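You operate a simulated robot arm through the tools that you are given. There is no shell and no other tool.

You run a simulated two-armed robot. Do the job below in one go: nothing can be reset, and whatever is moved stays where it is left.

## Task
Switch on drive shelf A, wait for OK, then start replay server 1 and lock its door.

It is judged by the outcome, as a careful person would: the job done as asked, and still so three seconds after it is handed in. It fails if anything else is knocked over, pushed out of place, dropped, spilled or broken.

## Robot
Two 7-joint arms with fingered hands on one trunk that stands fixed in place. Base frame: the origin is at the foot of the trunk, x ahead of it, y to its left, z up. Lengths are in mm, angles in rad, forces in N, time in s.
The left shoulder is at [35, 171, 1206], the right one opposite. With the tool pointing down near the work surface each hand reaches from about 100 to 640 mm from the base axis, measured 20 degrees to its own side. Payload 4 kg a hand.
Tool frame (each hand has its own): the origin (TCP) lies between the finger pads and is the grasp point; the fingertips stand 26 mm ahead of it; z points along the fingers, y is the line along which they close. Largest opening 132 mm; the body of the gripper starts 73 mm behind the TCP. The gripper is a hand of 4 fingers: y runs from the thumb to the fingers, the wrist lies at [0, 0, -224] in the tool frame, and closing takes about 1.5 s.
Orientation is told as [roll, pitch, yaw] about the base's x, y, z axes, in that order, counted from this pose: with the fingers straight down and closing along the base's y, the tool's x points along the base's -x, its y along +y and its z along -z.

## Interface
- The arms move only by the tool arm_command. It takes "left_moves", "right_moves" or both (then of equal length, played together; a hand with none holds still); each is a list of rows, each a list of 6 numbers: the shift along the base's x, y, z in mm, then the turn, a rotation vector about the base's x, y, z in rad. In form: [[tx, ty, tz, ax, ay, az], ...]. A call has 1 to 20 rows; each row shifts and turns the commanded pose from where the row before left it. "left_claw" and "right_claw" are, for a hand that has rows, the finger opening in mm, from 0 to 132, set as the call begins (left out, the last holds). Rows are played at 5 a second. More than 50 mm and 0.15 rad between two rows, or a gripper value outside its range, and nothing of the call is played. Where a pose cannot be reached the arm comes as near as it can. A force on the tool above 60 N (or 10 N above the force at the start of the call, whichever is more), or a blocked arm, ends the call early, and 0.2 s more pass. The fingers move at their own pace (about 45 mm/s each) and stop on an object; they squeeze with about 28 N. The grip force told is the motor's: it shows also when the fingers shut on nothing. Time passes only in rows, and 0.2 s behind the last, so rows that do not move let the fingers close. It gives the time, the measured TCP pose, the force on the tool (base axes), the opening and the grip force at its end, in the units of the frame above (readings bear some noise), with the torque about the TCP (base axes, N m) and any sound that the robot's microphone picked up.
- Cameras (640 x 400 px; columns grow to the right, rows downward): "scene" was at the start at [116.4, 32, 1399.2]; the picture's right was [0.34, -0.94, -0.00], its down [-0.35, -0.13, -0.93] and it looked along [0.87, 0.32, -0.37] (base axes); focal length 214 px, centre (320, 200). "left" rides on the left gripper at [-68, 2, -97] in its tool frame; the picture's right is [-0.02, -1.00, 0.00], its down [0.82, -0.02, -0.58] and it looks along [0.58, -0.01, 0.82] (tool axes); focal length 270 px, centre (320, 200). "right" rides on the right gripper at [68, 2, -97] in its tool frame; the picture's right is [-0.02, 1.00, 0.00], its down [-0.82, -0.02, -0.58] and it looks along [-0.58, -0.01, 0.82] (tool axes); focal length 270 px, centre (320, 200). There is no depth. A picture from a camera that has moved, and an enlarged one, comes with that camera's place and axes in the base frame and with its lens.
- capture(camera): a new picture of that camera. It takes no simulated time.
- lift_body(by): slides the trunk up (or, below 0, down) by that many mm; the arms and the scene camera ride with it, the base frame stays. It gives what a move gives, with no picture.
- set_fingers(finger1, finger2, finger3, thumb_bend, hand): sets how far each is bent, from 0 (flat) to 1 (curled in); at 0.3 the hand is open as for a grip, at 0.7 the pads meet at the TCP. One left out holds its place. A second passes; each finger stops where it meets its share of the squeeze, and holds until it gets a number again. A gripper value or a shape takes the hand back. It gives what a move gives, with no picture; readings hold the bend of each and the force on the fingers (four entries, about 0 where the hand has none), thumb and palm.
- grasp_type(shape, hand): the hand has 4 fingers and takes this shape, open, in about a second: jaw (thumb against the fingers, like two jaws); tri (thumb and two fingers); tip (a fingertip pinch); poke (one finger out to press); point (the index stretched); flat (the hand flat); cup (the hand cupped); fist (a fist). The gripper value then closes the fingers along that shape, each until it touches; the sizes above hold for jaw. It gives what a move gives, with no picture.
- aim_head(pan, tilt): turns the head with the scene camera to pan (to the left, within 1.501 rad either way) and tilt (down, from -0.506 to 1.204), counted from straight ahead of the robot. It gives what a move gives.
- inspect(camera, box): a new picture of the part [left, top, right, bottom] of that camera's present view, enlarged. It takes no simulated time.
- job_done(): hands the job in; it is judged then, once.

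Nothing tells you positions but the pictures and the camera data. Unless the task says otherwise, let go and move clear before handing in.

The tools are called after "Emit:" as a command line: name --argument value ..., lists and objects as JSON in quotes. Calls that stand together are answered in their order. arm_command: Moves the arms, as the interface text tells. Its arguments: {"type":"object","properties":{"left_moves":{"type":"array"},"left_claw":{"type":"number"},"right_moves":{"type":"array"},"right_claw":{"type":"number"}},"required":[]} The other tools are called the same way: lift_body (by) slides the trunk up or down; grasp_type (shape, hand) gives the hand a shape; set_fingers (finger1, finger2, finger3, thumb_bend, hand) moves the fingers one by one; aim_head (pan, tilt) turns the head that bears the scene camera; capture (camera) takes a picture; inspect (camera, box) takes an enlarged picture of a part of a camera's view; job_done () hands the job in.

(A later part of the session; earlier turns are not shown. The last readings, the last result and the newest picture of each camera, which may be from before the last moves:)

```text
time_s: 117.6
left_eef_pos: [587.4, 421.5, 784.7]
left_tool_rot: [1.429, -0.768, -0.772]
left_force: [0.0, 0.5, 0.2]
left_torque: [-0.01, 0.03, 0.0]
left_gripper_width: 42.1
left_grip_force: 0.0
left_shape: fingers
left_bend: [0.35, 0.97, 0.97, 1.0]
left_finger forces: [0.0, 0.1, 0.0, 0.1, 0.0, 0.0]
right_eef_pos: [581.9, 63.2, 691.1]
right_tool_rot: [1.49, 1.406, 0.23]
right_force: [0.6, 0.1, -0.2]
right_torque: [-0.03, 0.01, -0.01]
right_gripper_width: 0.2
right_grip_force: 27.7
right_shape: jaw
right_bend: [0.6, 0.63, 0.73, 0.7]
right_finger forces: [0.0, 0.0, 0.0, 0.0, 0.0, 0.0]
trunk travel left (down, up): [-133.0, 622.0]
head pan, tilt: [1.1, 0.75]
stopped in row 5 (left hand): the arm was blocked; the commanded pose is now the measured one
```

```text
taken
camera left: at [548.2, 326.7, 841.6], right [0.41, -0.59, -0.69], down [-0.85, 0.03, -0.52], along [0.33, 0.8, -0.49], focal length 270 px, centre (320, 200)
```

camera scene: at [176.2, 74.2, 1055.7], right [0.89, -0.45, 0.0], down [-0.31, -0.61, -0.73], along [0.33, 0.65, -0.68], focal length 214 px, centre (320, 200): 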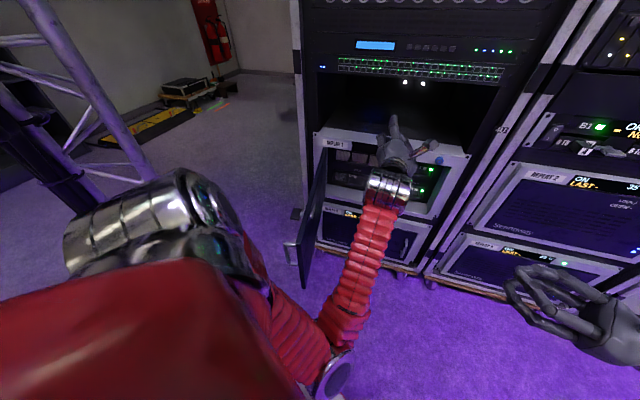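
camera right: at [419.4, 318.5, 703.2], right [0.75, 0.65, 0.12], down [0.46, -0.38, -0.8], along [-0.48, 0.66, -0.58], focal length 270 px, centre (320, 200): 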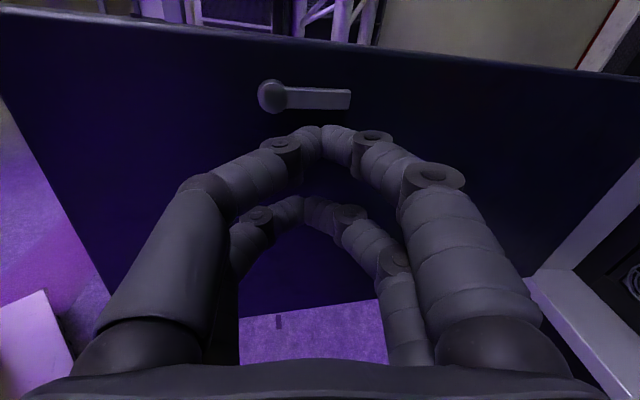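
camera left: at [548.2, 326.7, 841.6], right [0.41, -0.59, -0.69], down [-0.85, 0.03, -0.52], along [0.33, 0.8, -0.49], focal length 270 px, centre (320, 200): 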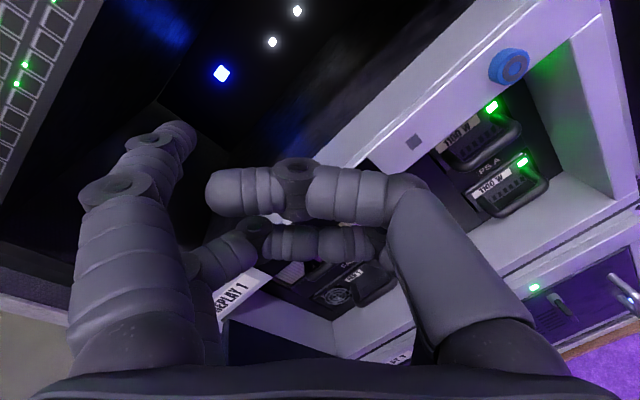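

The elbow keeps catching on the robot's own legs when it is tucked low, so I'll roll the hand back toward index-up to bring the elbow out and up, and raise the trunk. For pressing I'll use the fingertip-pinch shape, whose point lies near the tool axis whatever the roll.

Emit:
arm_command --left_moves '[[0, 0, 10, 0.084, 0.07, -0.01], [0, 0, 12, 0.084, 0.07, -0.01], [0, 0, 14, 0.084, 0.07, -0.01], [0, 0, 14, 0.084, 0.07, -0.01], [0, 0, 14, 0.084, 0.07, -0.01], [0, 0, 14, 0.084, 0.07, -0.01], [0, 0, 0, 0, 0, 0]]'

Emit:
capture --camera "scene"

```text
time_s: 119.2
left_eef_pos: [587.1, 418.6, 861.9]
left_tool_rot: [1.47, -0.113, -0.855]
left_force: [0.6, -0.7, 0.5]
left_torque: [-0.02, 0.0, 0.02]
left_gripper_width: 42.0
left_grip_force: 0.0
left_shape: fingers
left_bend: [0.35, 0.97, 0.97, 1.0]
left_finger forces: [0.1, 0.0, 0.1, 0.0, 0.1, 0.0]
right_eef_pos: [582.0, 62.9, 690.9]
right_tool_rot: [1.485, 1.409, 0.228]
right_force: [-0.3, 0.1, -0.2]
right_torque: [0.01, 0.0, -0.04]
right_gripper_width: 0.0
right_grip_force: 27.8
right_shape: jaw
right_bend: [0.6, 0.63, 0.73, 0.7]
right_finger forces: [0.1, 0.0, 0.0, 0.0, 0.1, 0.1]
trunk travel left (down, up): [-133.0, 622.0]
head pan, tilt: [1.1, 0.75]
```

```text
taken
camera scene: at [176.4, 74.2, 1055.7], right [0.89, -0.45, 0.0], down [-0.31, -0.61, -0.73], along [0.33, 0.65, -0.68], focal length 214 px, centre (320, 200)
```

scene: 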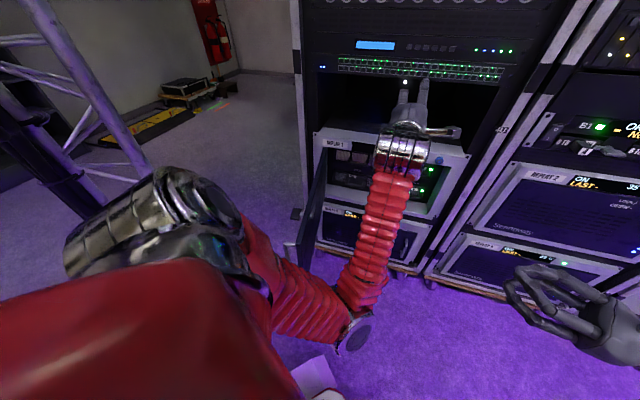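

The hand is index-up again and the elbow is free. I'll take the fingertip-pinch shape, raise the trunk a bit more, and look from the hand camera.

Emit:
lift_body --by 60

Emit:
grasp_type --hand "left" --shape "tip"

Emit:
arm_command --left_moves '[[0, 0, -8, 0, 0, 0], [0, 0, -8, 0, 0, 0], [0, 0, -8, 0, 0, 0], [0, 0, -8, 0, 0, 0], [0, 0, -8, 0, 0, 0], [0, 0, -8, 0, 0, 0], [0, 0, -8, 0, 0, 0], [0, 0, 0, 0, 0, 0]]' --left_claw 0

Emit:
capture --camera "left"

Emit:
capture --camera "scene"

```text
time_s: 120.2
left_eef_pos: [586.0, 421.7, 919.9]
left_tool_rot: [1.469, -0.113, -0.853]
left_force: [0.0, -0.3, 0.0]
left_torque: [-0.01, 0.0, 0.02]
left_gripper_width: 42.0
left_grip_force: 0.1
left_shape: fingers
left_bend: [0.35, 0.97, 0.97, 1.0]
left_finger forces: [0.1, 0.0, 0.1, 0.1, 0.0, 0.1]
right_eef_pos: [581.3, 64.1, 749.5]
right_tool_rot: [1.481, 1.409, 0.225]
right_force: [-0.5, -0.2, 0.0]
right_torque: [0.0, 0.03, 0.02]
right_gripper_width: 0.2
right_grip_force: 27.8
right_shape: jaw
right_bend: [0.6, 0.63, 0.73, 0.7]
right_finger forces: [0.0, 0.0, 0.1, 0.0, 0.0, 0.0]
trunk travel left (down, up): [-193.0, 562.0]
head pan, tilt: [1.1, 0.75]
```

```text
time_s: 121.1
left_eef_pos: [586.6, 419.7, 921.4]
left_tool_rot: [1.469, -0.115, -0.854]
left_force: [-0.6, 0.1, 0.1]
left_torque: [0.01, -0.01, 0.03]
left_gripper_width: 131.8
left_grip_force: 0.1
left_shape: tip
left_bend: [0.3, 0.3, 0.3, 0.3]
left_finger forces: [0.0, 0.0, 0.0, 0.1, 0.0, 0.1]
right_eef_pos: [581.4, 63.9, 752.0]
right_tool_rot: [1.486, 1.409, 0.228]
right_force: [0.6, 0.0, 0.1]
right_torque: [-0.01, -0.02, 0.06]
right_gripper_width: 0.0
right_grip_force: 28.1
right_shape: jaw
right_bend: [0.6, 0.63, 0.73, 0.7]
right_finger forces: [0.0, 0.0, 0.1, 0.0, 0.0, 0.0]
trunk travel left (down, up): [-193.0, 562.0]
head pan, tilt: [1.1, 0.75]
```

```text
time_s: 123.1
left_eef_pos: [583.5, 439.8, 891.8]
left_tool_rot: [1.529, -0.098, -0.83]
left_force: [0.1, 1.0, 1.0]
left_torque: [-0.01, -0.02, -0.02]
left_gripper_width: 0.0
left_grip_force: 27.7
left_shape: tip
left_bend: [0.62, 0.63, 0.63, 0.7]
left_finger forces: [0.0, 0.1, 0.0, 0.0, 0.0, 0.0]
right_eef_pos: [582.2, 63.1, 750.8]
right_tool_rot: [1.482, 1.406, 0.226]
right_force: [0.1, -0.3, 0.2]
right_torque: [0.0, 0.04, -0.01]
right_gripper_width: 0.0
right_grip_force: 28.4
right_shape: jaw
right_bend: [0.6, 0.63, 0.73, 0.7]
right_finger forces: [0.0, 0.0, 0.1, 0.0, 0.0, 0.1]
trunk travel left (down, up): [-193.0, 562.0]
head pan, tilt: [1.1, 0.75]
stopped in row 8 (left hand): the arm was blocked; the commanded pose is now the measured one
```

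```text
taken
camera left: at [558.9, 324.8, 902.6], right [0.05, -0.12, -0.99], down [-0.97, 0.21, -0.07], along [0.22, 0.97, -0.1], focal length 270 px, centre (320, 200)
```

left: 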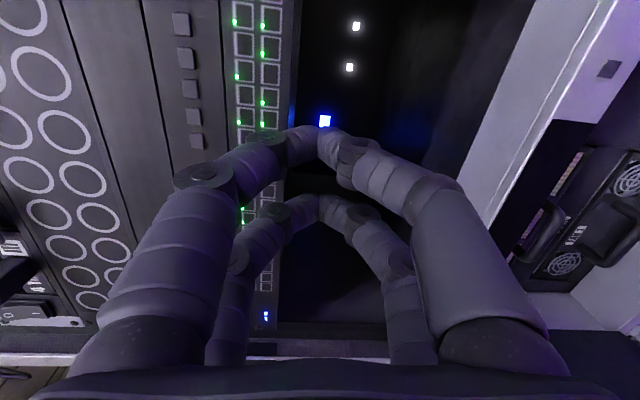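

```text
taken
camera scene: at [146.7, 74.3, 1119.5], right [0.89, -0.45, 0.0], down [-0.31, -0.61, -0.73], along [0.33, 0.65, -0.68], focal length 214 px, centre (320, 200)
```

scene: 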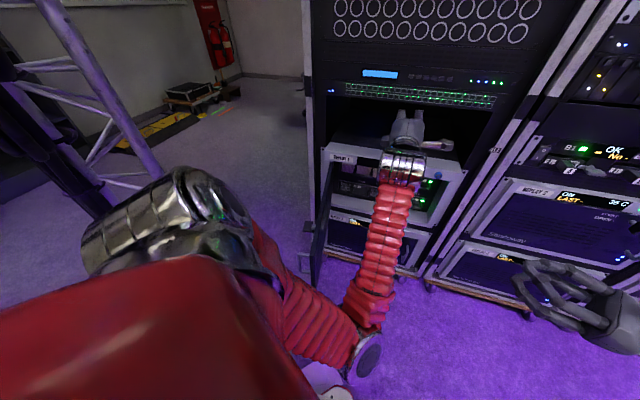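

The tucked elbow still catches on the body when the hand goes down. I'll take the hand back out to the upper left, where the elbow naturally swings outside and above the door, and approach from there keeping the index-up roll.

Emit:
arm_command --left_moves '[[-14, 12, 12, 0, 0, 0], [-16, 13, 12, 0, 0, 0], [-16, 13, 12, 0, 0, 0], [-16, 13, 12, 0, 0, 0], [-16, 13, 12, 0, 0, 0], [-16, 13, 12, 0, 0, 0], [-16, 13, 12, 0, 0, 0], [-16, 13, 12, 0, 0, 0], [-16, 13, 12, 0, 0, 0], [0, 0, 0, 0, 0, 0]]'

Emit:
capture --camera "scene"

```text
time_s: 125.3
left_eef_pos: [459.3, 565.3, 998.4]
left_tool_rot: [1.524, -0.099, -0.833]
left_force: [-0.9, 0.4, 0.0]
left_torque: [0.03, -0.03, 0.04]
left_gripper_width: 0.0
left_grip_force: 27.3
left_shape: tip
left_bend: [0.62, 0.63, 0.63, 0.7]
left_finger forces: [0.1, 0.0, 0.1, 0.0, 0.1, 0.1]
left hand out of reach, approached as far as the arm can: row 6, 7, 8, 9
right_eef_pos: [582.2, 63.9, 752.1]
right_tool_rot: [1.485, 1.41, 0.228]
right_force: [-0.3, 0.0, 0.5]
right_torque: [-0.04, 0.0, 0.04]
right_gripper_width: 0.1
right_grip_force: 27.7
right_shape: jaw
right_bend: [0.6, 0.63, 0.73, 0.7]
right_finger forces: [0.0, 0.0, 0.0, 0.0, 0.1, 0.0]
trunk travel left (down, up): [-193.0, 562.0]
head pan, tilt: [1.1, 0.75]
```

```text
taken
camera scene: at [146.7, 74.3, 1119.5], right [0.89, -0.45, 0.0], down [-0.31, -0.61, -0.73], along [0.33, 0.65, -0.68], focal length 214 px, centre (320, 200)
```

scene: 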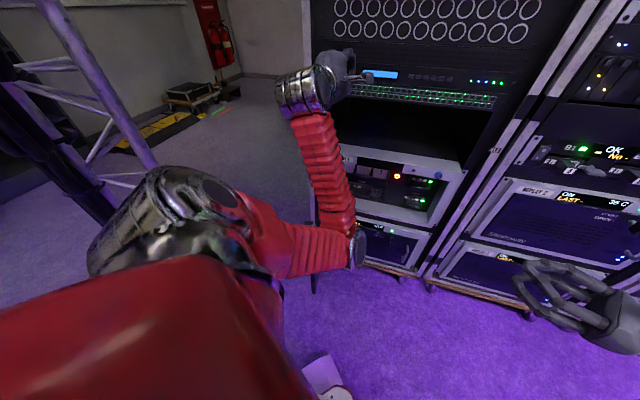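

The elbow is still on the inner side, but the pinch point lies on the tool axis so the roll is free. I'll roll the hand further past index-up, which should lift the elbow outward and up.

Emit:
arm_command --left_moves '[[-4, -4, 0, 0.097, 0.087, -0.005], [-4, -4, 0, 0.097, 0.087, -0.005], [-4, -4, 0, 0.097, 0.087, -0.005], [0, 0, 0, 0.097, 0.087, -0.005], [0, 0, 0, 0.097, 0.087, -0.005], [0, 0, 0, 0.097, 0.087, -0.005], [0, 0, 0, 0.097, 0.087, -0.005], [0, 0, 0, 0, 0, 0]]'

Emit:
capture --camera "scene"

Emit:
capture --camera "left"

```text
time_s: 127.3
left_eef_pos: [465.3, 558.6, 998.4]
left_tool_rot: [1.456, 0.717, -0.955]
left_force: [-0.8, 0.7, 0.7]
left_torque: [-0.02, 0.02, -0.01]
left_gripper_width: 0.3
left_grip_force: 27.7
left_shape: tip
left_bend: [0.62, 0.63, 0.63, 0.7]
left_finger forces: [0.0, 0.0, 0.0, 0.0, 0.0, 0.0]
left hand out of reach, approached as far as the arm can: row 1, 2, 3
right_eef_pos: [566.7, 61.9, 762.4]
right_tool_rot: [1.549, 1.388, 0.306]
right_force: [1.6, 1.3, -1.3]
right_torque: [0.1, 0.01, 0.06]
right_gripper_width: 0.0
right_grip_force: 28.1
right_shape: jaw
right_bend: [0.6, 0.63, 0.73, 0.7]
right_finger forces: [0.0, 0.0, 0.0, 0.0, 0.0, 0.1]
trunk travel left (down, up): [-193.0, 562.0]
head pan, tilt: [1.1, 0.75]
stopped in row 8 (left hand): the arm was blocked; the commanded pose is now the measured one
```

```text
taken
camera scene: at [170.6, 56.3, 1120.2], right [0.87, -0.49, -0.02], down [-0.34, -0.59, -0.73], along [0.34, 0.65, -0.68], focal length 214 px, centre (320, 200)
```

scene: 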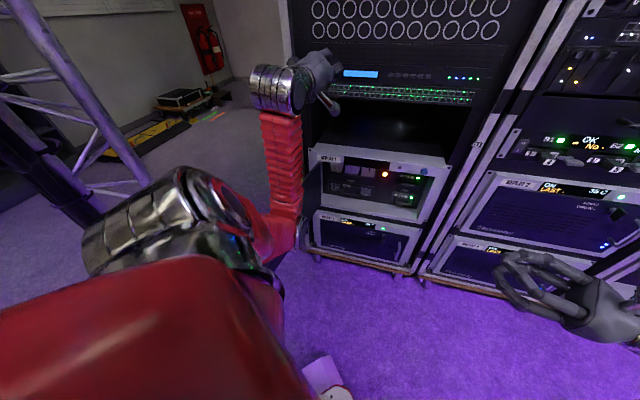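

```text
taken
camera left: at [424.0, 453.9, 961.2], right [-0.46, 0.45, -0.77], down [-0.81, 0.14, 0.57], along [0.37, 0.88, 0.3], focal length 270 px, centre (320, 200)
```

left: 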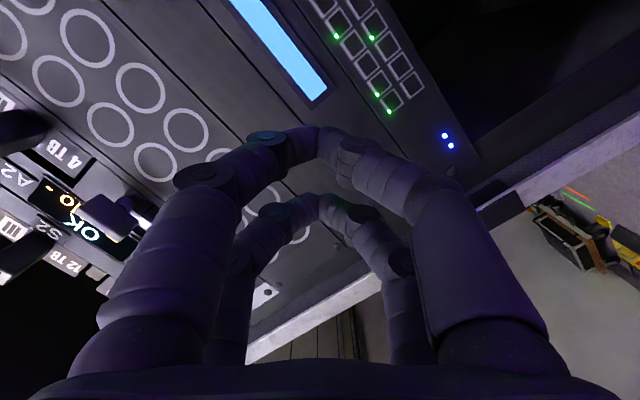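

The robot's trunk got nudged slightly, so something on the left arm is pressing. I'll relieve it right away by raising the hand and undoing part of the roll, then check.

Emit:
arm_command --left_moves '[[0, 0, 12, -0.07, -0.06, 0], [0, 0, 14, -0.07, -0.06, 0], [0, 0, 14, 0, 0, 0], [0, 0, 14, 0, 0, 0], [0, 0, 0, 0, 0, 0]]'

Emit:
capture --camera "scene"

Emit:
aim_head --pan 1.4 --tilt 0.9

Emit:
capture --camera "scene"

```text
time_s: 128.5
left_eef_pos: [447.5, 563.7, 1048.1]
left_tool_rot: [1.482, 0.545, -0.918]
left_force: [0.2, -0.7, -0.8]
left_torque: [0.0, 0.02, 0.02]
left_gripper_width: 0.0
left_grip_force: 27.8
left_shape: tip
left_bend: [0.62, 0.63, 0.63, 0.7]
left_finger forces: [0.0, 0.1, 0.0, 0.0, 0.1, 0.1]
left hand out of reach, approached as far as the arm can: row 1
right_eef_pos: [561.7, 68.4, 763.9]
right_tool_rot: [1.509, 1.384, 0.273]
right_force: [0.4, -0.1, 0.9]
right_torque: [-0.01, 0.0, -0.02]
right_gripper_width: 0.1
right_grip_force: 28.4
right_shape: jaw
right_bend: [0.6, 0.63, 0.73, 0.7]
right_finger forces: [0.0, 0.0, 0.0, 0.0, 0.1, 0.0]
trunk travel left (down, up): [-193.0, 562.0]
head pan, tilt: [1.1, 0.75]
```

```text
taken
camera scene: at [141.0, 65.5, 1120.9], right [0.89, -0.45, 0.0], down [-0.31, -0.6, -0.74], along [0.33, 0.66, -0.67], focal length 214 px, centre (320, 200)
```

scene: 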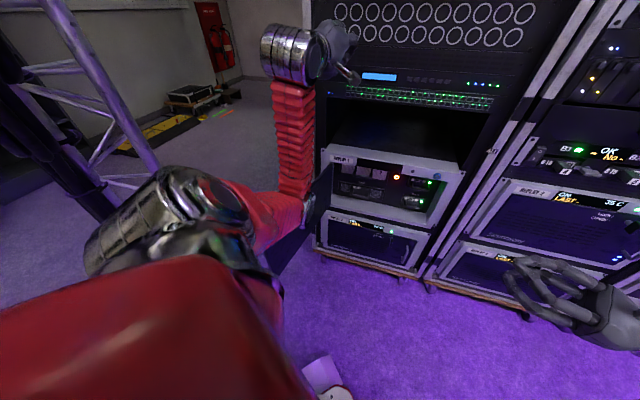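

```text
time_s: 129.3
left_eef_pos: [447.4, 563.6, 1047.7]
left_tool_rot: [1.482, 0.546, -0.917]
left_force: [0.4, -0.2, 0.4]
left_torque: [-0.02, -0.01, -0.01]
left_gripper_width: 0.0
left_grip_force: 28.1
left_shape: tip
left_bend: [0.62, 0.63, 0.63, 0.7]
left_finger forces: [0.0, 0.0, 0.0, 0.0, 0.0, 0.1]
right_eef_pos: [562.4, 69.0, 764.8]
right_tool_rot: [1.504, 1.384, 0.27]
right_force: [0.3, 1.0, 0.5]
right_torque: [0.03, 0.01, 0.0]
right_gripper_width: 0.0
right_grip_force: 27.5
right_shape: jaw
right_bend: [0.6, 0.63, 0.73, 0.7]
right_finger forces: [0.1, 0.0, 0.0, 0.1, 0.0, 0.0]
trunk travel left (down, up): [-193.0, 562.0]
head pan, tilt: [1.4, 0.901]
```

```text
taken
camera scene: at [116.8, 67.3, 1109.1], right [0.99, -0.17, 0.0], down [-0.13, -0.77, -0.63], along [0.11, 0.62, -0.78], focal length 214 px, centre (320, 200)
```

scene: 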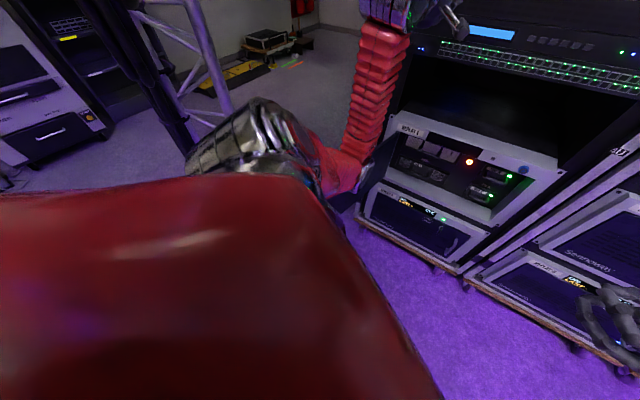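

The pressure is relieved. I'll check where the door is now from the other cameras.

Emit:
capture --camera "right"

Emit:
aim_head --pan 0.7 --tilt 0.7

Emit:
capture --camera "scene"

```text
taken
camera right: at [583.7, -25.2, 830.6], right [0.93, 0.33, 0.16], down [0.31, -0.51, -0.8], along [-0.18, 0.79, -0.58], focal length 270 px, centre (320, 200)
```

right: 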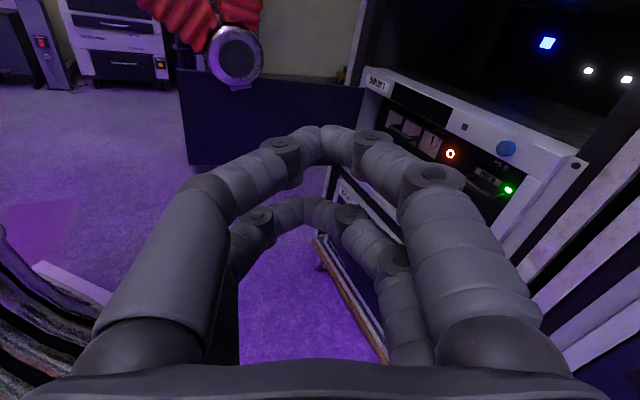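

```text
time_s: 130.3
left_eef_pos: [448.5, 563.8, 1048.3]
left_tool_rot: [1.482, 0.545, -0.918]
left_force: [-0.4, -0.5, 0.4]
left_torque: [0.02, -0.03, -0.03]
left_gripper_width: 0.1
left_grip_force: 28.1
left_shape: tip
left_bend: [0.62, 0.63, 0.63, 0.7]
left_finger forces: [0.0, 0.0, 0.1, 0.0, 0.0, 0.1]
right_eef_pos: [561.5, 69.7, 763.4]
right_tool_rot: [1.501, 1.386, 0.265]
right_force: [-0.2, 0.3, 0.5]
right_torque: [-0.01, 0.0, -0.01]
right_gripper_width: 0.0
right_grip_force: 28.5
right_shape: jaw
right_bend: [0.6, 0.63, 0.73, 0.7]
right_finger forces: [0.0, 0.1, 0.0, 0.0, 0.0, 0.0]
trunk travel left (down, up): [-193.0, 562.0]
head pan, tilt: [0.7, 0.7]
```

```text
taken
camera scene: at [168.9, 48.1, 1125.3], right [0.65, -0.76, 0.0], down [-0.49, -0.41, -0.77], along [0.59, 0.5, -0.64], focal length 214 px, centre (320, 200)
```

scene: 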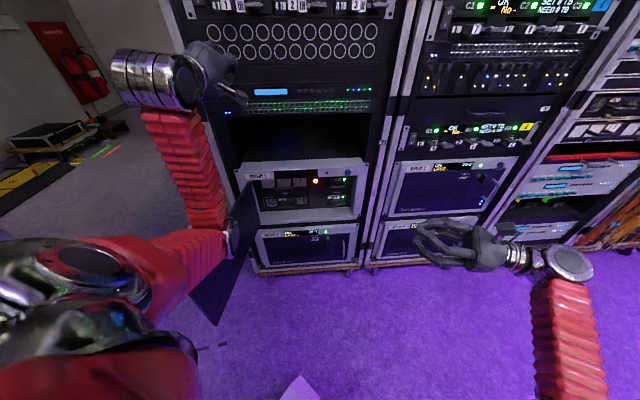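

The door is about 100° open and the left elbow now hangs just inside its top edge, well out from the body. I'll bring the hand across and down in steps with this roll and watch the elbow.

Emit:
arm_command --left_moves '[[14, -10, 0, 0, 0, 0], [16, -14, 0, 0, 0, 0], [16, -16, -5, 0, 0, 0], [16, -18, -10, 0, 0, 0], [16, -18, -15, 0, 0, 0], [16, -18, -20, 0, 0, 0], [16, -18, -20, 0, 0, 0], [0, 0, 0, 0, 0, 0]]'

Emit:
capture --camera "scene"

Emit:
capture --camera "right"

```text
time_s: 132.1
left_eef_pos: [559.9, 462.0, 966.6]
left_tool_rot: [1.467, 0.54, -0.923]
left_force: [0.3, 1.7, 0.6]
left_torque: [0.01, -0.01, -0.04]
left_gripper_width: 0.0
left_grip_force: 28.1
left_shape: tip
left_bend: [0.62, 0.63, 0.63, 0.7]
left_finger forces: [0.1, 0.0, 0.0, 0.0, 0.0, 0.0]
right_eef_pos: [563.7, 75.0, 757.6]
right_tool_rot: [1.461, 1.392, 0.229]
right_force: [-0.1, 1.2, 0.0]
right_torque: [-0.02, -0.03, -0.01]
right_gripper_width: 0.1
right_grip_force: 27.8
right_shape: jaw
right_bend: [0.6, 0.63, 0.73, 0.7]
right_finger forces: [0.1, 0.0, 0.1, 0.0, 0.0, 0.0]
trunk travel left (down, up): [-193.0, 562.0]
head pan, tilt: [0.7, 0.7]
```

```text
taken
camera scene: at [173.4, 56.9, 1122.2], right [0.64, -0.76, 0.0], down [-0.49, -0.42, -0.76], along [0.59, 0.49, -0.64], focal length 214 px, centre (320, 200)
```

scene: 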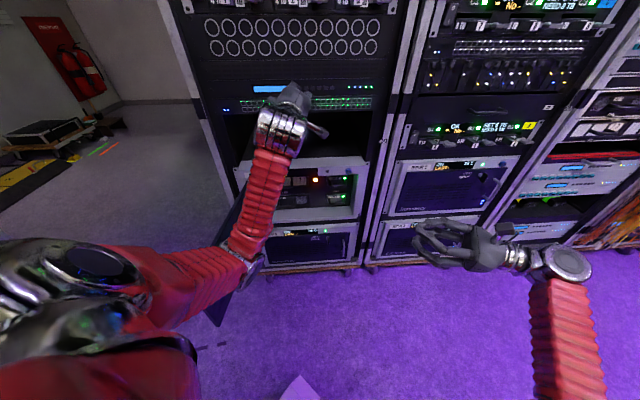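

```text
taken
camera right: at [586.2, -17.8, 825.9], right [0.93, 0.33, 0.15], down [0.31, -0.52, -0.8], along [-0.18, 0.79, -0.59], focal length 270 px, centre (320, 200)
```

right: 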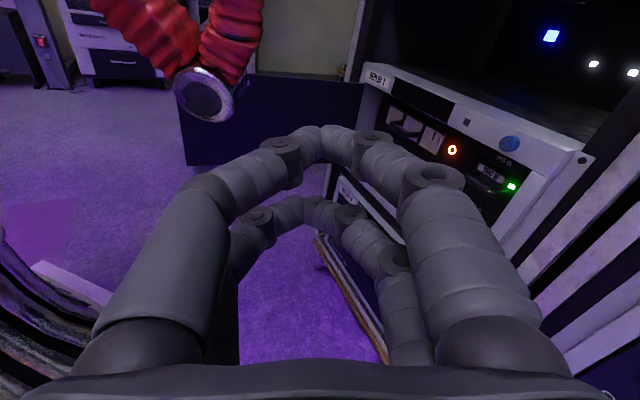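

Good: the elbow is free, away from both the body and the door. I'll continue lowering the hand toward the opening.

Emit:
arm_command --left_moves '[[0, -8, -18, 0, 0, 0], [0, -8, -20, 0, 0, 0], [2, -8, -22, 0, 0, 0], [4, -6, -22, 0, 0, 0], [4, -6, -22, 0, 0, 0], [4, -6, -22, 0, 0, 0], [0, 0, 0, 0, 0, 0]]'

Emit:
capture --camera "scene"

Emit:
capture --camera "right"

Emit:
capture --camera "left"

```text
time_s: 133.7
left_eef_pos: [576.3, 417.0, 842.5]
left_tool_rot: [1.471, 0.545, -0.922]
left_force: [0.0, -0.4, -0.4]
left_torque: [0.0, 0.0, 0.03]
left_gripper_width: 0.0
left_grip_force: 28.3
left_shape: tip
left_bend: [0.62, 0.63, 0.63, 0.7]
left_finger forces: [0.0, 0.1, 0.1, 0.0, 0.1, 0.0]
right_eef_pos: [564.8, 75.7, 759.7]
right_tool_rot: [1.467, 1.393, 0.235]
right_force: [0.1, -0.7, 0.9]
right_torque: [0.01, 0.02, -0.03]
right_gripper_width: 0.2
right_grip_force: 27.4
right_shape: jaw
right_bend: [0.6, 0.63, 0.73, 0.7]
right_finger forces: [0.0, 0.0, 0.0, 0.1, 0.0, 0.0]
trunk travel left (down, up): [-193.0, 562.0]
head pan, tilt: [0.7, 0.7]
```

```text
taken
camera scene: at [174.0, 55.5, 1123.8], right [0.64, -0.76, 0.0], down [-0.49, -0.42, -0.76], along [0.58, 0.49, -0.64], focal length 214 px, centre (320, 200)
```

scene: 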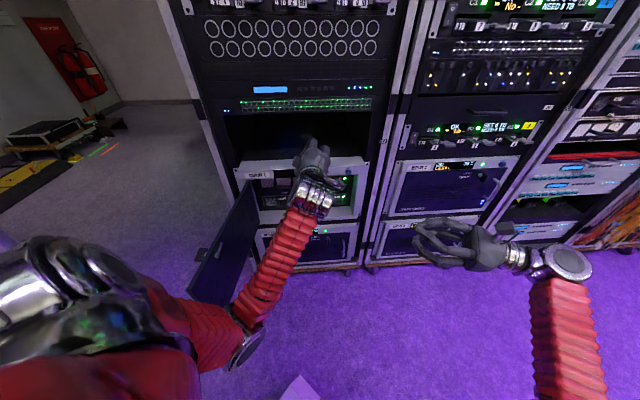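

```text
taken
camera right: at [587.3, -18.6, 827.6], right [0.93, 0.33, 0.15], down [0.31, -0.52, -0.8], along [-0.18, 0.79, -0.59], focal length 270 px, centre (320, 200)
```

right: 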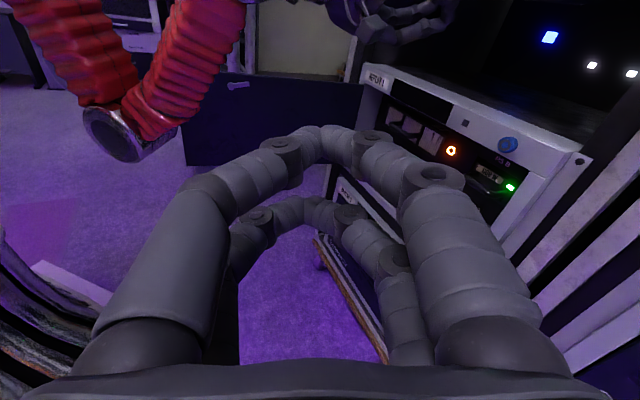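

```text
taken
camera left: at [539.5, 307.5, 816.7], right [-0.38, 0.33, -0.87], down [-0.87, 0.19, 0.45], along [0.32, 0.92, 0.22], focal length 270 px, centre (320, 200)
```

left: 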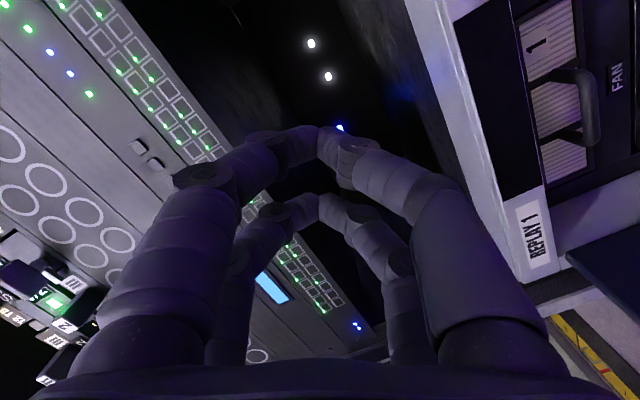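

The arm posture is good. I'll curl the two other fingers so only the index–thumb pinch projects, and lower the hand to just in front of the opening at the button's height.

Emit:
set_fingers --hand "left" --finger2 1.0 --finger3 1.0

Emit:
arm_command --left_moves '[[-4, 0, -20, 0, 0, 0], [-4, 0, -22, 0, 0, 0], [0, 2, -23, 0, 0, 0], [2, 4, -23, 0, 0, 0], [4, 5, -23, 0, 0, 0], [4, 5, -23, 0, 0, 0], [4, 5, -23, 0, 0, 0], [4, 5, -23, 0, 0, 0], [0, 0, 0, 0, 0, 0]]'

Emit:
capture --camera "scene"

Emit:
capture --camera "right"

Emit:
capture --camera "left"

```text
time_s: 134.7
left_eef_pos: [575.7, 416.4, 844.1]
left_tool_rot: [1.47, 0.544, -0.922]
left_force: [-0.3, -0.1, 0.6]
left_torque: [-0.02, 0.01, 0.0]
left_gripper_width: 0.0
left_grip_force: 0.1
left_shape: fingers
left_bend: [0.62, 0.74, 0.74, 0.7]
left_finger forces: [0.0, 0.0, 0.0, 0.1, 0.1, 0.0]
right_eef_pos: [563.5, 76.4, 759.9]
right_tool_rot: [1.467, 1.393, 0.234]
right_force: [0.5, 0.4, 0.2]
right_torque: [-0.03, 0.02, -0.01]
right_gripper_width: 0.0
right_grip_force: 28.2
right_shape: jaw
right_bend: [0.6, 0.63, 0.73, 0.7]
right_finger forces: [0.1, 0.0, 0.0, 0.0, 0.0, 0.0]
trunk travel left (down, up): [-193.0, 562.0]
head pan, tilt: [0.7, 0.7]
```

```text
time_s: 136.7
left_eef_pos: [584.3, 444.0, 662.6]
left_tool_rot: [1.472, 0.543, -0.923]
left_force: [-0.7, 0.7, -0.7]
left_torque: [-0.01, -0.05, 0.0]
left_gripper_width: 0.1
left_grip_force: 0.1
left_shape: fingers
left_bend: [0.62, 0.74, 0.74, 0.7]
left_finger forces: [0.0, 0.0, 0.1, 0.0, 0.1, 0.0]
right_eef_pos: [564.5, 76.2, 760.1]
right_tool_rot: [1.468, 1.392, 0.233]
right_force: [-0.6, 0.4, -0.4]
right_torque: [-0.02, 0.0, -0.01]
right_gripper_width: 0.3
right_grip_force: 27.8
right_shape: jaw
right_bend: [0.6, 0.63, 0.73, 0.7]
right_finger forces: [0.1, 0.0, 0.0, 0.0, 0.0, 0.0]
trunk travel left (down, up): [-193.0, 562.0]
head pan, tilt: [0.7, 0.7]
```

```text
taken
camera scene: at [174.0, 55.4, 1123.8], right [0.64, -0.76, 0.0], down [-0.49, -0.41, -0.76], along [0.58, 0.49, -0.64], focal length 214 px, centre (320, 200)
```

scene: 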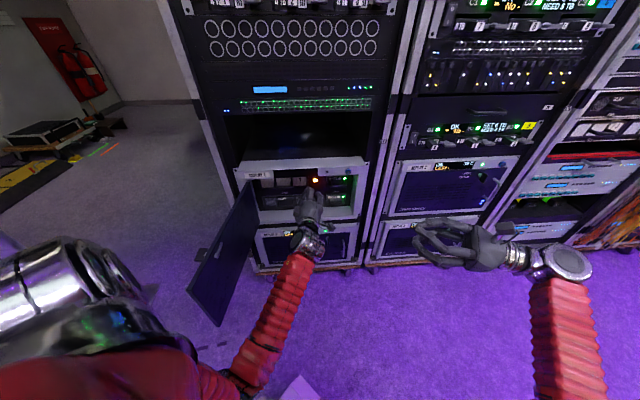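

```text
taken
camera right: at [587.3, -18.8, 827.6], right [0.93, 0.33, 0.15], down [0.31, -0.52, -0.8], along [-0.18, 0.79, -0.59], focal length 270 px, centre (320, 200)
```

right: 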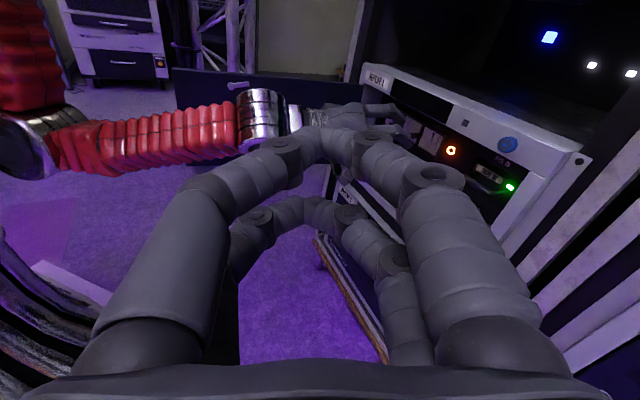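

```text
taken
camera left: at [548.5, 334.7, 636.8], right [-0.38, 0.33, -0.87], down [-0.87, 0.19, 0.45], along [0.32, 0.92, 0.22], focal length 270 px, centre (320, 200)
```

left: 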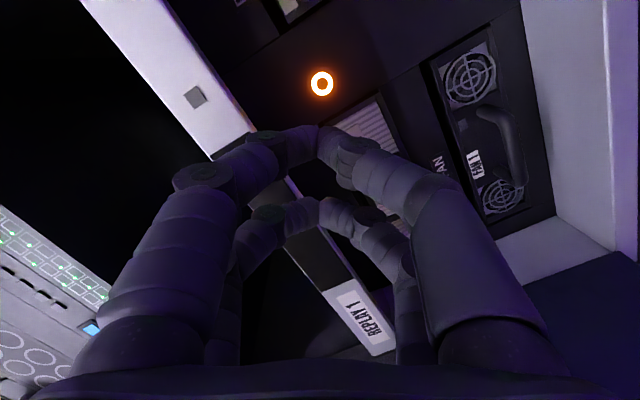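

The hand is right in front of the opening, and the button lies almost exactly on the pinch axis, about 107 mm straight ahead along the fingers. I'll re-curl the other two fingers properly so they can't touch first.

Emit:
set_fingers --hand "left" --finger2 0.3 --finger3 0.3

Emit:
set_fingers --hand "left" --finger2 1.0

Emit:
set_fingers --hand "left" --finger3 1.0

Emit:
capture --camera "left"

```text
time_s: 137.7
left_eef_pos: [584.3, 444.1, 664.4]
left_tool_rot: [1.471, 0.542, -0.921]
left_force: [0.1, 0.5, 0.8]
left_torque: [-0.01, 0.0, 0.0]
left_gripper_width: 0.0
left_grip_force: 0.1
left_shape: fingers
left_bend: [0.62, 0.3, 0.3, 0.7]
left_finger forces: [0.0, 0.1, 0.0, 0.0, 0.0, 0.0]
right_eef_pos: [565.2, 75.1, 760.5]
right_tool_rot: [1.469, 1.393, 0.233]
right_force: [0.3, 1.5, 0.1]
right_torque: [0.0, -0.01, -0.04]
right_gripper_width: 0.0
right_grip_force: 28.0
right_shape: jaw
right_bend: [0.6, 0.63, 0.73, 0.7]
right_finger forces: [0.0, 0.0, 0.0, 0.0, 0.1, 0.1]
trunk travel left (down, up): [-193.0, 562.0]
head pan, tilt: [0.7, 0.7]
```

```text
time_s: 138.7
left_eef_pos: [585.3, 444.1, 664.5]
left_tool_rot: [1.471, 0.543, -0.922]
left_force: [-0.6, 0.0, -0.3]
left_torque: [0.0, 0.02, 0.02]
left_gripper_width: 0.0
left_grip_force: 0.0
left_shape: fingers
left_bend: [0.62, 1.0, 0.3, 0.7]
left_finger forces: [0.0, 0.0, 0.0, 0.0, 0.0, 0.1]
right_eef_pos: [564.2, 74.6, 760.9]
right_tool_rot: [1.467, 1.394, 0.234]
right_force: [0.8, 1.2, 0.5]
right_torque: [-0.02, 0.0, 0.01]
right_gripper_width: 0.0
right_grip_force: 28.5
right_shape: jaw
right_bend: [0.6, 0.63, 0.73, 0.7]
right_finger forces: [0.0, 0.0, 0.0, 0.0, 0.0, 0.0]
trunk travel left (down, up): [-193.0, 562.0]
head pan, tilt: [0.7, 0.7]
```

```text
time_s: 139.7
left_eef_pos: [585.4, 443.8, 664.3]
left_tool_rot: [1.471, 0.542, -0.921]
left_force: [0.3, -0.6, 1.2]
left_torque: [-0.02, -0.01, 0.0]
left_gripper_width: 0.0
left_grip_force: 0.0
left_shape: fingers
left_bend: [0.62, 1.0, 0.87, 0.7]
left_finger forces: [0.0, 0.1, 0.1, 0.1, 0.0, 0.0]
right_eef_pos: [564.4, 75.2, 760.5]
right_tool_rot: [1.468, 1.393, 0.235]
right_force: [-0.2, -1.2, 0.3]
right_torque: [-0.01, 0.01, 0.04]
right_gripper_width: 0.0
right_grip_force: 28.1
right_shape: jaw
right_bend: [0.6, 0.63, 0.73, 0.7]
right_finger forces: [0.0, 0.0, 0.0, 0.0, 0.0, 0.0]
trunk travel left (down, up): [-193.0, 562.0]
head pan, tilt: [0.7, 0.7]
```

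```text
taken
camera left: at [548.4, 334.7, 637.0], right [-0.38, 0.33, -0.87], down [-0.87, 0.19, 0.45], along [0.32, 0.92, 0.22], focal length 270 px, centre (320, 200)
```

left: 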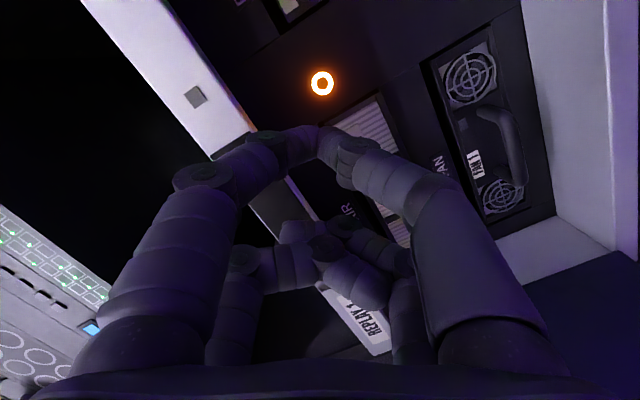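

Now only the index–thumb pinch projects, and I've checked the knuckles will pass under the top frame. I'll advance 80 mm along the finger axis and look again.

Emit:
arm_command --left_moves '[[12.3, 10.3, -1.3, 0, 0, 0], [12.3, 10.3, -1.3, 0, 0, 0], [12.3, 10.3, -1.3, 0, 0, 0], [12.3, 10.3, -1.3, 0, 0, 0], [12.3, 10.3, -1.3, 0, 0, 0], [0, 0, 0, 0, 0, 0]]'

Emit:
capture --camera "left"

Emit:
capture --camera "right"

Emit:
inspect --camera "scene" --box '[230, 140, 390, 240]'

```text
time_s: 141.1
left_eef_pos: [645.8, 494.8, 657.9]
left_tool_rot: [1.471, 0.54, -0.924]
left_force: [0.3, -0.7, -0.2]
left_torque: [-0.03, 0.0, 0.03]
left_gripper_width: 0.0
left_grip_force: 0.1
left_shape: fingers
left_bend: [0.62, 1.0, 0.88, 0.7]
left_finger forces: [0.0, 0.0, 0.0, 0.0, 0.1, 0.0]
right_eef_pos: [563.9, 74.8, 759.7]
right_tool_rot: [1.467, 1.394, 0.232]
right_force: [0.6, 0.6, -0.1]
right_torque: [0.04, 0.01, 0.04]
right_gripper_width: 0.0
right_grip_force: 28.1
right_shape: jaw
right_bend: [0.6, 0.63, 0.73, 0.7]
right_finger forces: [0.0, 0.0, 0.1, 0.1, 0.1, 0.1]
trunk travel left (down, up): [-193.0, 562.0]
head pan, tilt: [0.7, 0.7]
```

```text
taken
camera left: at [609.8, 385.2, 631.4], right [-0.38, 0.33, -0.87], down [-0.87, 0.19, 0.45], along [0.32, 0.92, 0.22], focal length 270 px, centre (320, 200)
```

left: 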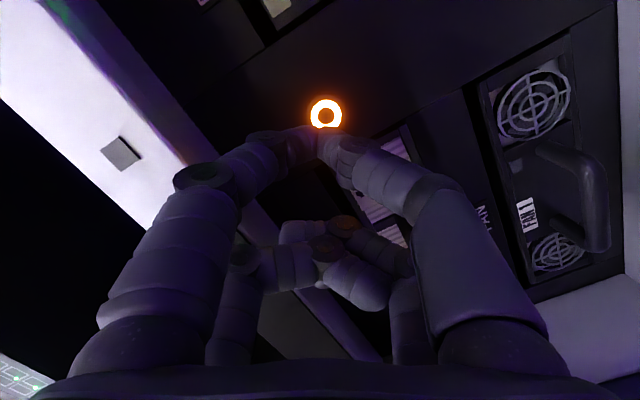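

```text
taken
camera right: at [587.3, -18.7, 827.6], right [0.93, 0.33, 0.15], down [0.31, -0.52, -0.8], along [-0.18, 0.79, -0.59], focal length 270 px, centre (320, 200)
```

right: 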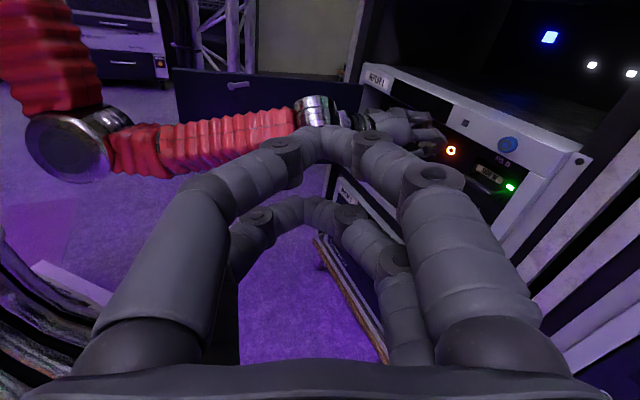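

```text
4.00 times, centred on (310, 190) of scene
camera zoom: at [174.1, 55.5, 1123.7], right [0.64, -0.76, 0.0], down [-0.49, -0.42, -0.76], along [0.58, 0.49, -0.64], focal length 858 px, centre (360, 240)
```

zoom: 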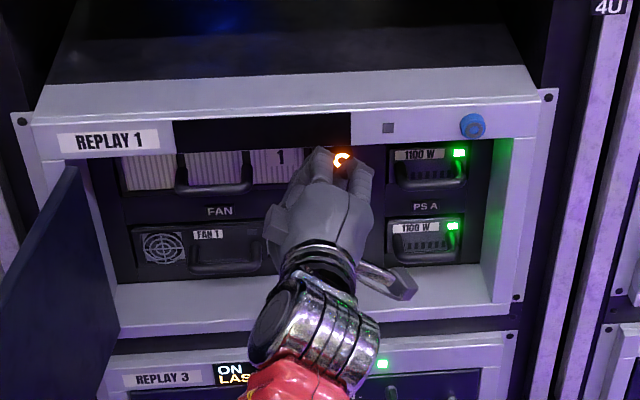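

The pinch is lined up with the glowing button, roughly 30–45 mm away. I'll advance 24 mm and then creep.

Emit:
arm_command --left_moves '[[7.6, 9.7, 0.5, 0, 0, 0], [9.2, 7.7, -1, 0, 0, 0], [0, 0, 0, 0, 0, 0]]'

Emit:
capture --camera "left"

Emit:
inspect --camera "scene" --box '[250, 150, 378, 230]'

```text
time_s: 141.7
left_eef_pos: [657.5, 503.6, 650.3]
left_tool_rot: [1.457, 0.544, -0.933]
left_force: [-5.1, -5.7, -5.8]
left_torque: [0.35, -0.35, -0.01]
left_gripper_width: 0.0
left_grip_force: 4.4
left_shape: fingers
left_bend: [0.62, 1.0, 0.89, 0.7]
left_finger forces: [0.0, 9.2, 0.0, 0.0, 0.1, 0.0]
right_eef_pos: [564.5, 75.4, 759.4]
right_tool_rot: [1.469, 1.391, 0.236]
right_force: [1.0, -0.8, -0.5]
right_torque: [-0.03, 0.01, 0.06]
right_gripper_width: 0.0
right_grip_force: 28.4
right_shape: jaw
right_bend: [0.6, 0.63, 0.73, 0.7]
right_finger forces: [0.0, 0.0, 0.0, 0.0, 0.0, 0.0]
trunk travel left (down, up): [-193.0, 562.0]
head pan, tilt: [0.7, 0.7]
stopped in row 2 (left hand): the force on the tool passed its limit at 85 N (the readings are from after the stop); the commanded pose is now the measured one
```

```text
taken
camera left: at [619.9, 394.7, 624.6], right [-0.38, 0.33, -0.86], down [-0.86, 0.2, 0.46], along [0.32, 0.92, 0.21], focal length 270 px, centre (320, 200)
```

left: 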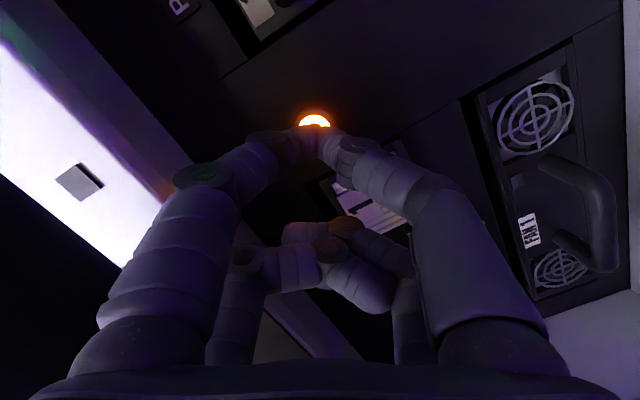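

```text
5.00 times, centred on (314, 190) of scene
camera zoom: at [174.5, 55.3, 1123.6], right [0.64, -0.76, 0.0], down [-0.49, -0.41, -0.76], along [0.58, 0.49, -0.64], focal length 1072 px, centre (350, 250)
```

zoom: 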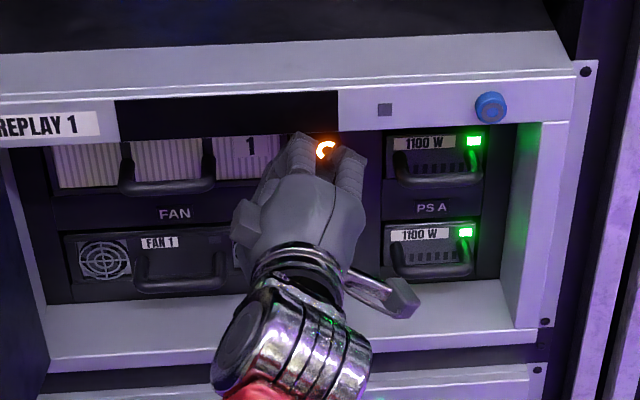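

The other curled finger caught the edge of the server's top frame, so I stopped; the button itself isn't pressed yet. I'll back off, lower slightly and reduce the roll so that finger passes beneath the frame.

Emit:
arm_command --left_moves '[[-10, -8.5, 2, 0, 0, 0], [-10, -8.5, -2, -0.05, -0.044, 0.005], [0, 0, -4, -0.05, -0.044, 0.005], [0, 0, -3, -0.05, -0.044, 0.005], [0, 0, 0, 0, 0, 0]]'

Emit:
capture --camera "left"

Emit:
inspect --camera "scene" --box '[250, 150, 378, 230]'

```text
time_s: 142.9
left_eef_pos: [636.1, 487.4, 645.9]
left_tool_rot: [1.479, 0.343, -0.908]
left_force: [0.5, -0.1, 0.5]
left_torque: [0.01, 0.02, 0.01]
left_gripper_width: 0.0
left_grip_force: 0.1
left_shape: fingers
left_bend: [0.62, 1.0, 0.89, 0.7]
left_finger forces: [0.0, 0.1, 0.1, 0.0, 0.0, 0.0]
right_eef_pos: [565.9, 75.7, 760.9]
right_tool_rot: [1.468, 1.392, 0.235]
right_force: [-0.9, 0.1, 0.2]
right_torque: [-0.01, -0.01, 0.02]
right_gripper_width: 0.0
right_grip_force: 28.3
right_shape: jaw
right_bend: [0.6, 0.63, 0.73, 0.7]
right_finger forces: [0.0, 0.0, 0.0, 0.1, 0.0, 0.0]
trunk travel left (down, up): [-193.0, 562.0]
head pan, tilt: [0.7, 0.7]
```

```text
taken
camera left: at [604.3, 375.4, 631.9], right [-0.26, 0.19, -0.95], down [-0.92, 0.24, 0.31], along [0.29, 0.95, 0.11], focal length 270 px, centre (320, 200)
```

left: 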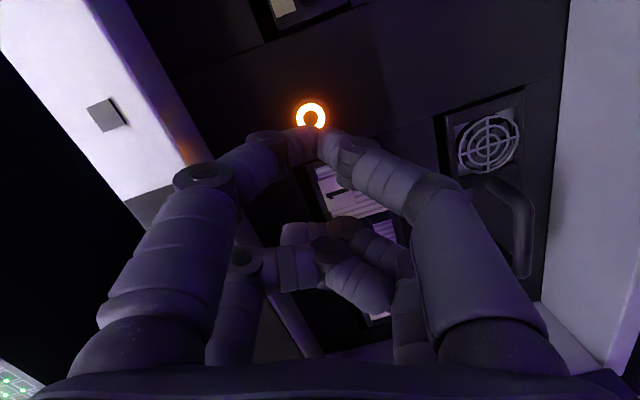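

```text
5.00 times, centred on (314, 190) of scene
camera zoom: at [174.1, 55.4, 1123.8], right [0.64, -0.76, 0.0], down [-0.49, -0.42, -0.76], along [0.58, 0.49, -0.64], focal length 1072 px, centre (350, 250)
```

zoom: 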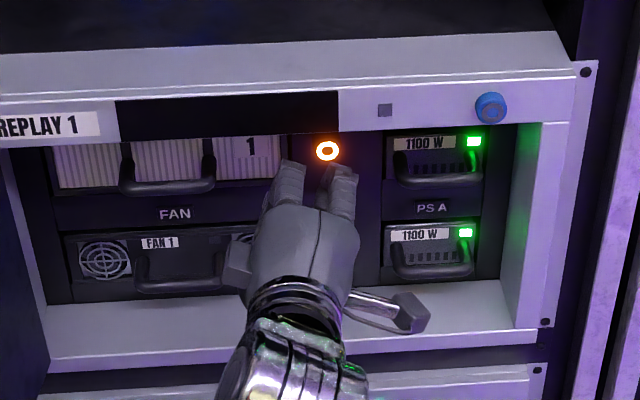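

The button is now about 44 mm ahead of the pinch tip, and the curled finger should clear the frame by several millimetres. I'll advance in smaller steps.

Emit:
arm_command --left_moves '[[6, 7.5, -1, 0, 0, 0], [7.5, 7, -1, 0, 0, 0], [7, 6, -0.8, 0, 0, 0], [0, 0, 0, 0, 0, 0]]'

Emit:
capture --camera "left"

Emit:
inspect --camera "scene" --box '[250, 150, 378, 230]'

```text
time_s: 143.9
left_eef_pos: [658.0, 509.2, 643.3]
left_tool_rot: [1.479, 0.344, -0.908]
left_force: [0.0, -0.8, -0.2]
left_torque: [-0.01, 0.0, 0.01]
left_gripper_width: 0.0
left_grip_force: 0.0
left_shape: fingers
left_bend: [0.62, 1.0, 0.89, 0.7]
left_finger forces: [0.0, 0.0, 0.0, 0.0, 0.1, 0.0]
right_eef_pos: [565.6, 75.5, 759.9]
right_tool_rot: [1.467, 1.392, 0.233]
right_force: [0.3, -0.5, -0.8]
right_torque: [0.0, -0.01, 0.0]
right_gripper_width: 0.0
right_grip_force: 27.9
right_shape: jaw
right_bend: [0.6, 0.63, 0.73, 0.7]
right_finger forces: [0.1, 0.0, 0.0, 0.1, 0.1, 0.0]
trunk travel left (down, up): [-193.0, 562.0]
head pan, tilt: [0.7, 0.7]
```

```text
taken
camera left: at [624.6, 396.2, 629.1], right [-0.26, 0.19, -0.95], down [-0.92, 0.24, 0.31], along [0.29, 0.95, 0.11], focal length 270 px, centre (320, 200)
```

left: 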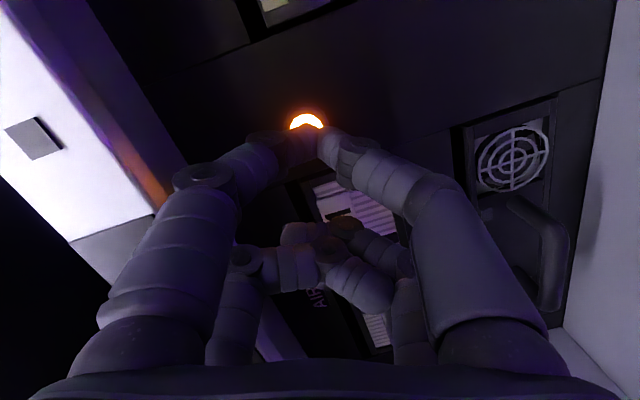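

```text
5.00 times, centred on (314, 190) of scene
camera zoom: at [174.1, 55.5, 1123.7], right [0.64, -0.76, 0.0], down [-0.49, -0.42, -0.76], along [0.58, 0.49, -0.64], focal length 1072 px, centre (350, 250)
```

zoom: 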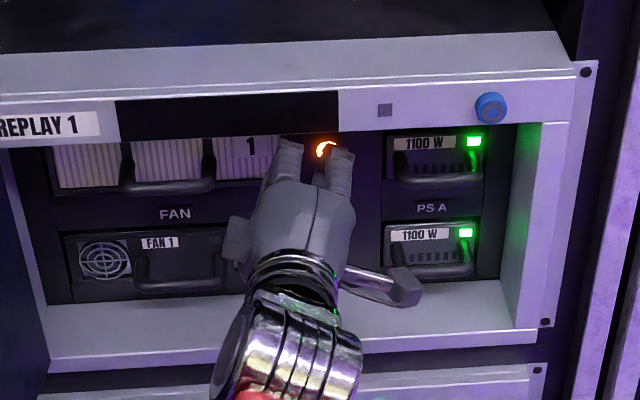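

No contact yet, and the hand is now inside the opening with the pinch just below the ring. I'll nudge up slightly and creep forward to the button.

Emit:
arm_command --left_moves '[[3.6, 5.8, 1.5, 0, 0, 0], [4.6, 3.8, 0, 0, 0, 0], [3.1, 2.6, 0, 0, 0, 0], [0, 0, 0, 0, 0, 0]]'

Emit:
capture --camera "left"

Emit:
inspect --camera "scene" --box '[250, 150, 378, 230]'

```text
time_s: 144.9
left_eef_pos: [668.0, 519.7, 646.8]
left_tool_rot: [1.479, 0.342, -0.91]
left_force: [-25.7, -21.5, 1.7]
left_torque: [-0.17, 0.17, -0.39]
left_gripper_width: 0.1
left_grip_force: 0.1
left_shape: fingers
left_bend: [0.65, 1.0, 0.89, 0.7]
left_finger forces: [0.0, 0.0, 0.0, 0.0, 0.1, 0.0]
right_eef_pos: [564.3, 74.0, 761.1]
right_tool_rot: [1.472, 1.39, 0.238]
right_force: [0.1, -0.5, 0.1]
right_torque: [-0.02, -0.02, 0.02]
right_gripper_width: 0.0
right_grip_force: 28.1
right_shape: jaw
right_bend: [0.6, 0.63, 0.73, 0.7]
right_finger forces: [0.1, 0.0, 0.0, 0.0, 0.0, 0.0]
trunk travel left (down, up): [-193.0, 562.0]
head pan, tilt: [0.7, 0.7]
heard: click
```

```text
taken
camera left: at [635.3, 406.2, 631.8], right [-0.26, 0.19, -0.95], down [-0.92, 0.24, 0.31], along [0.29, 0.95, 0.11], focal length 270 px, centre (320, 200)
```

left: 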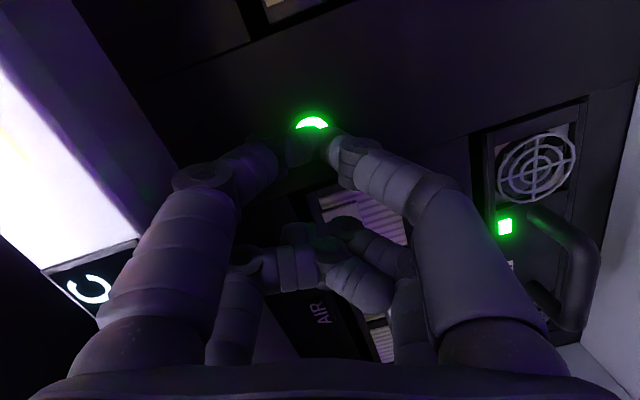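

```text
5.00 times, centred on (314, 190) of scene
camera zoom: at [172.0, 54.1, 1124.1], right [0.64, -0.76, 0.0], down [-0.49, -0.41, -0.77], along [0.59, 0.49, -0.64], focal length 1072 px, centre (350, 250)
```

zoom: 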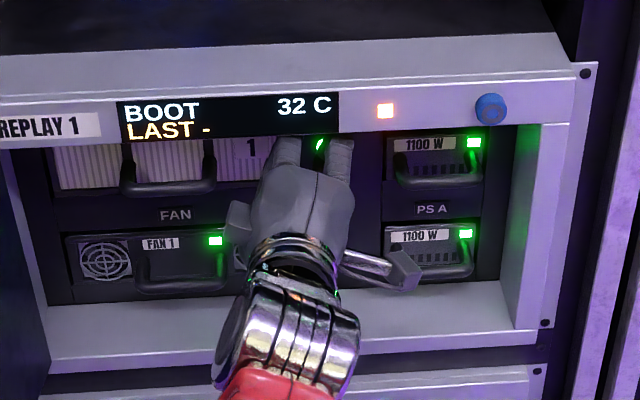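

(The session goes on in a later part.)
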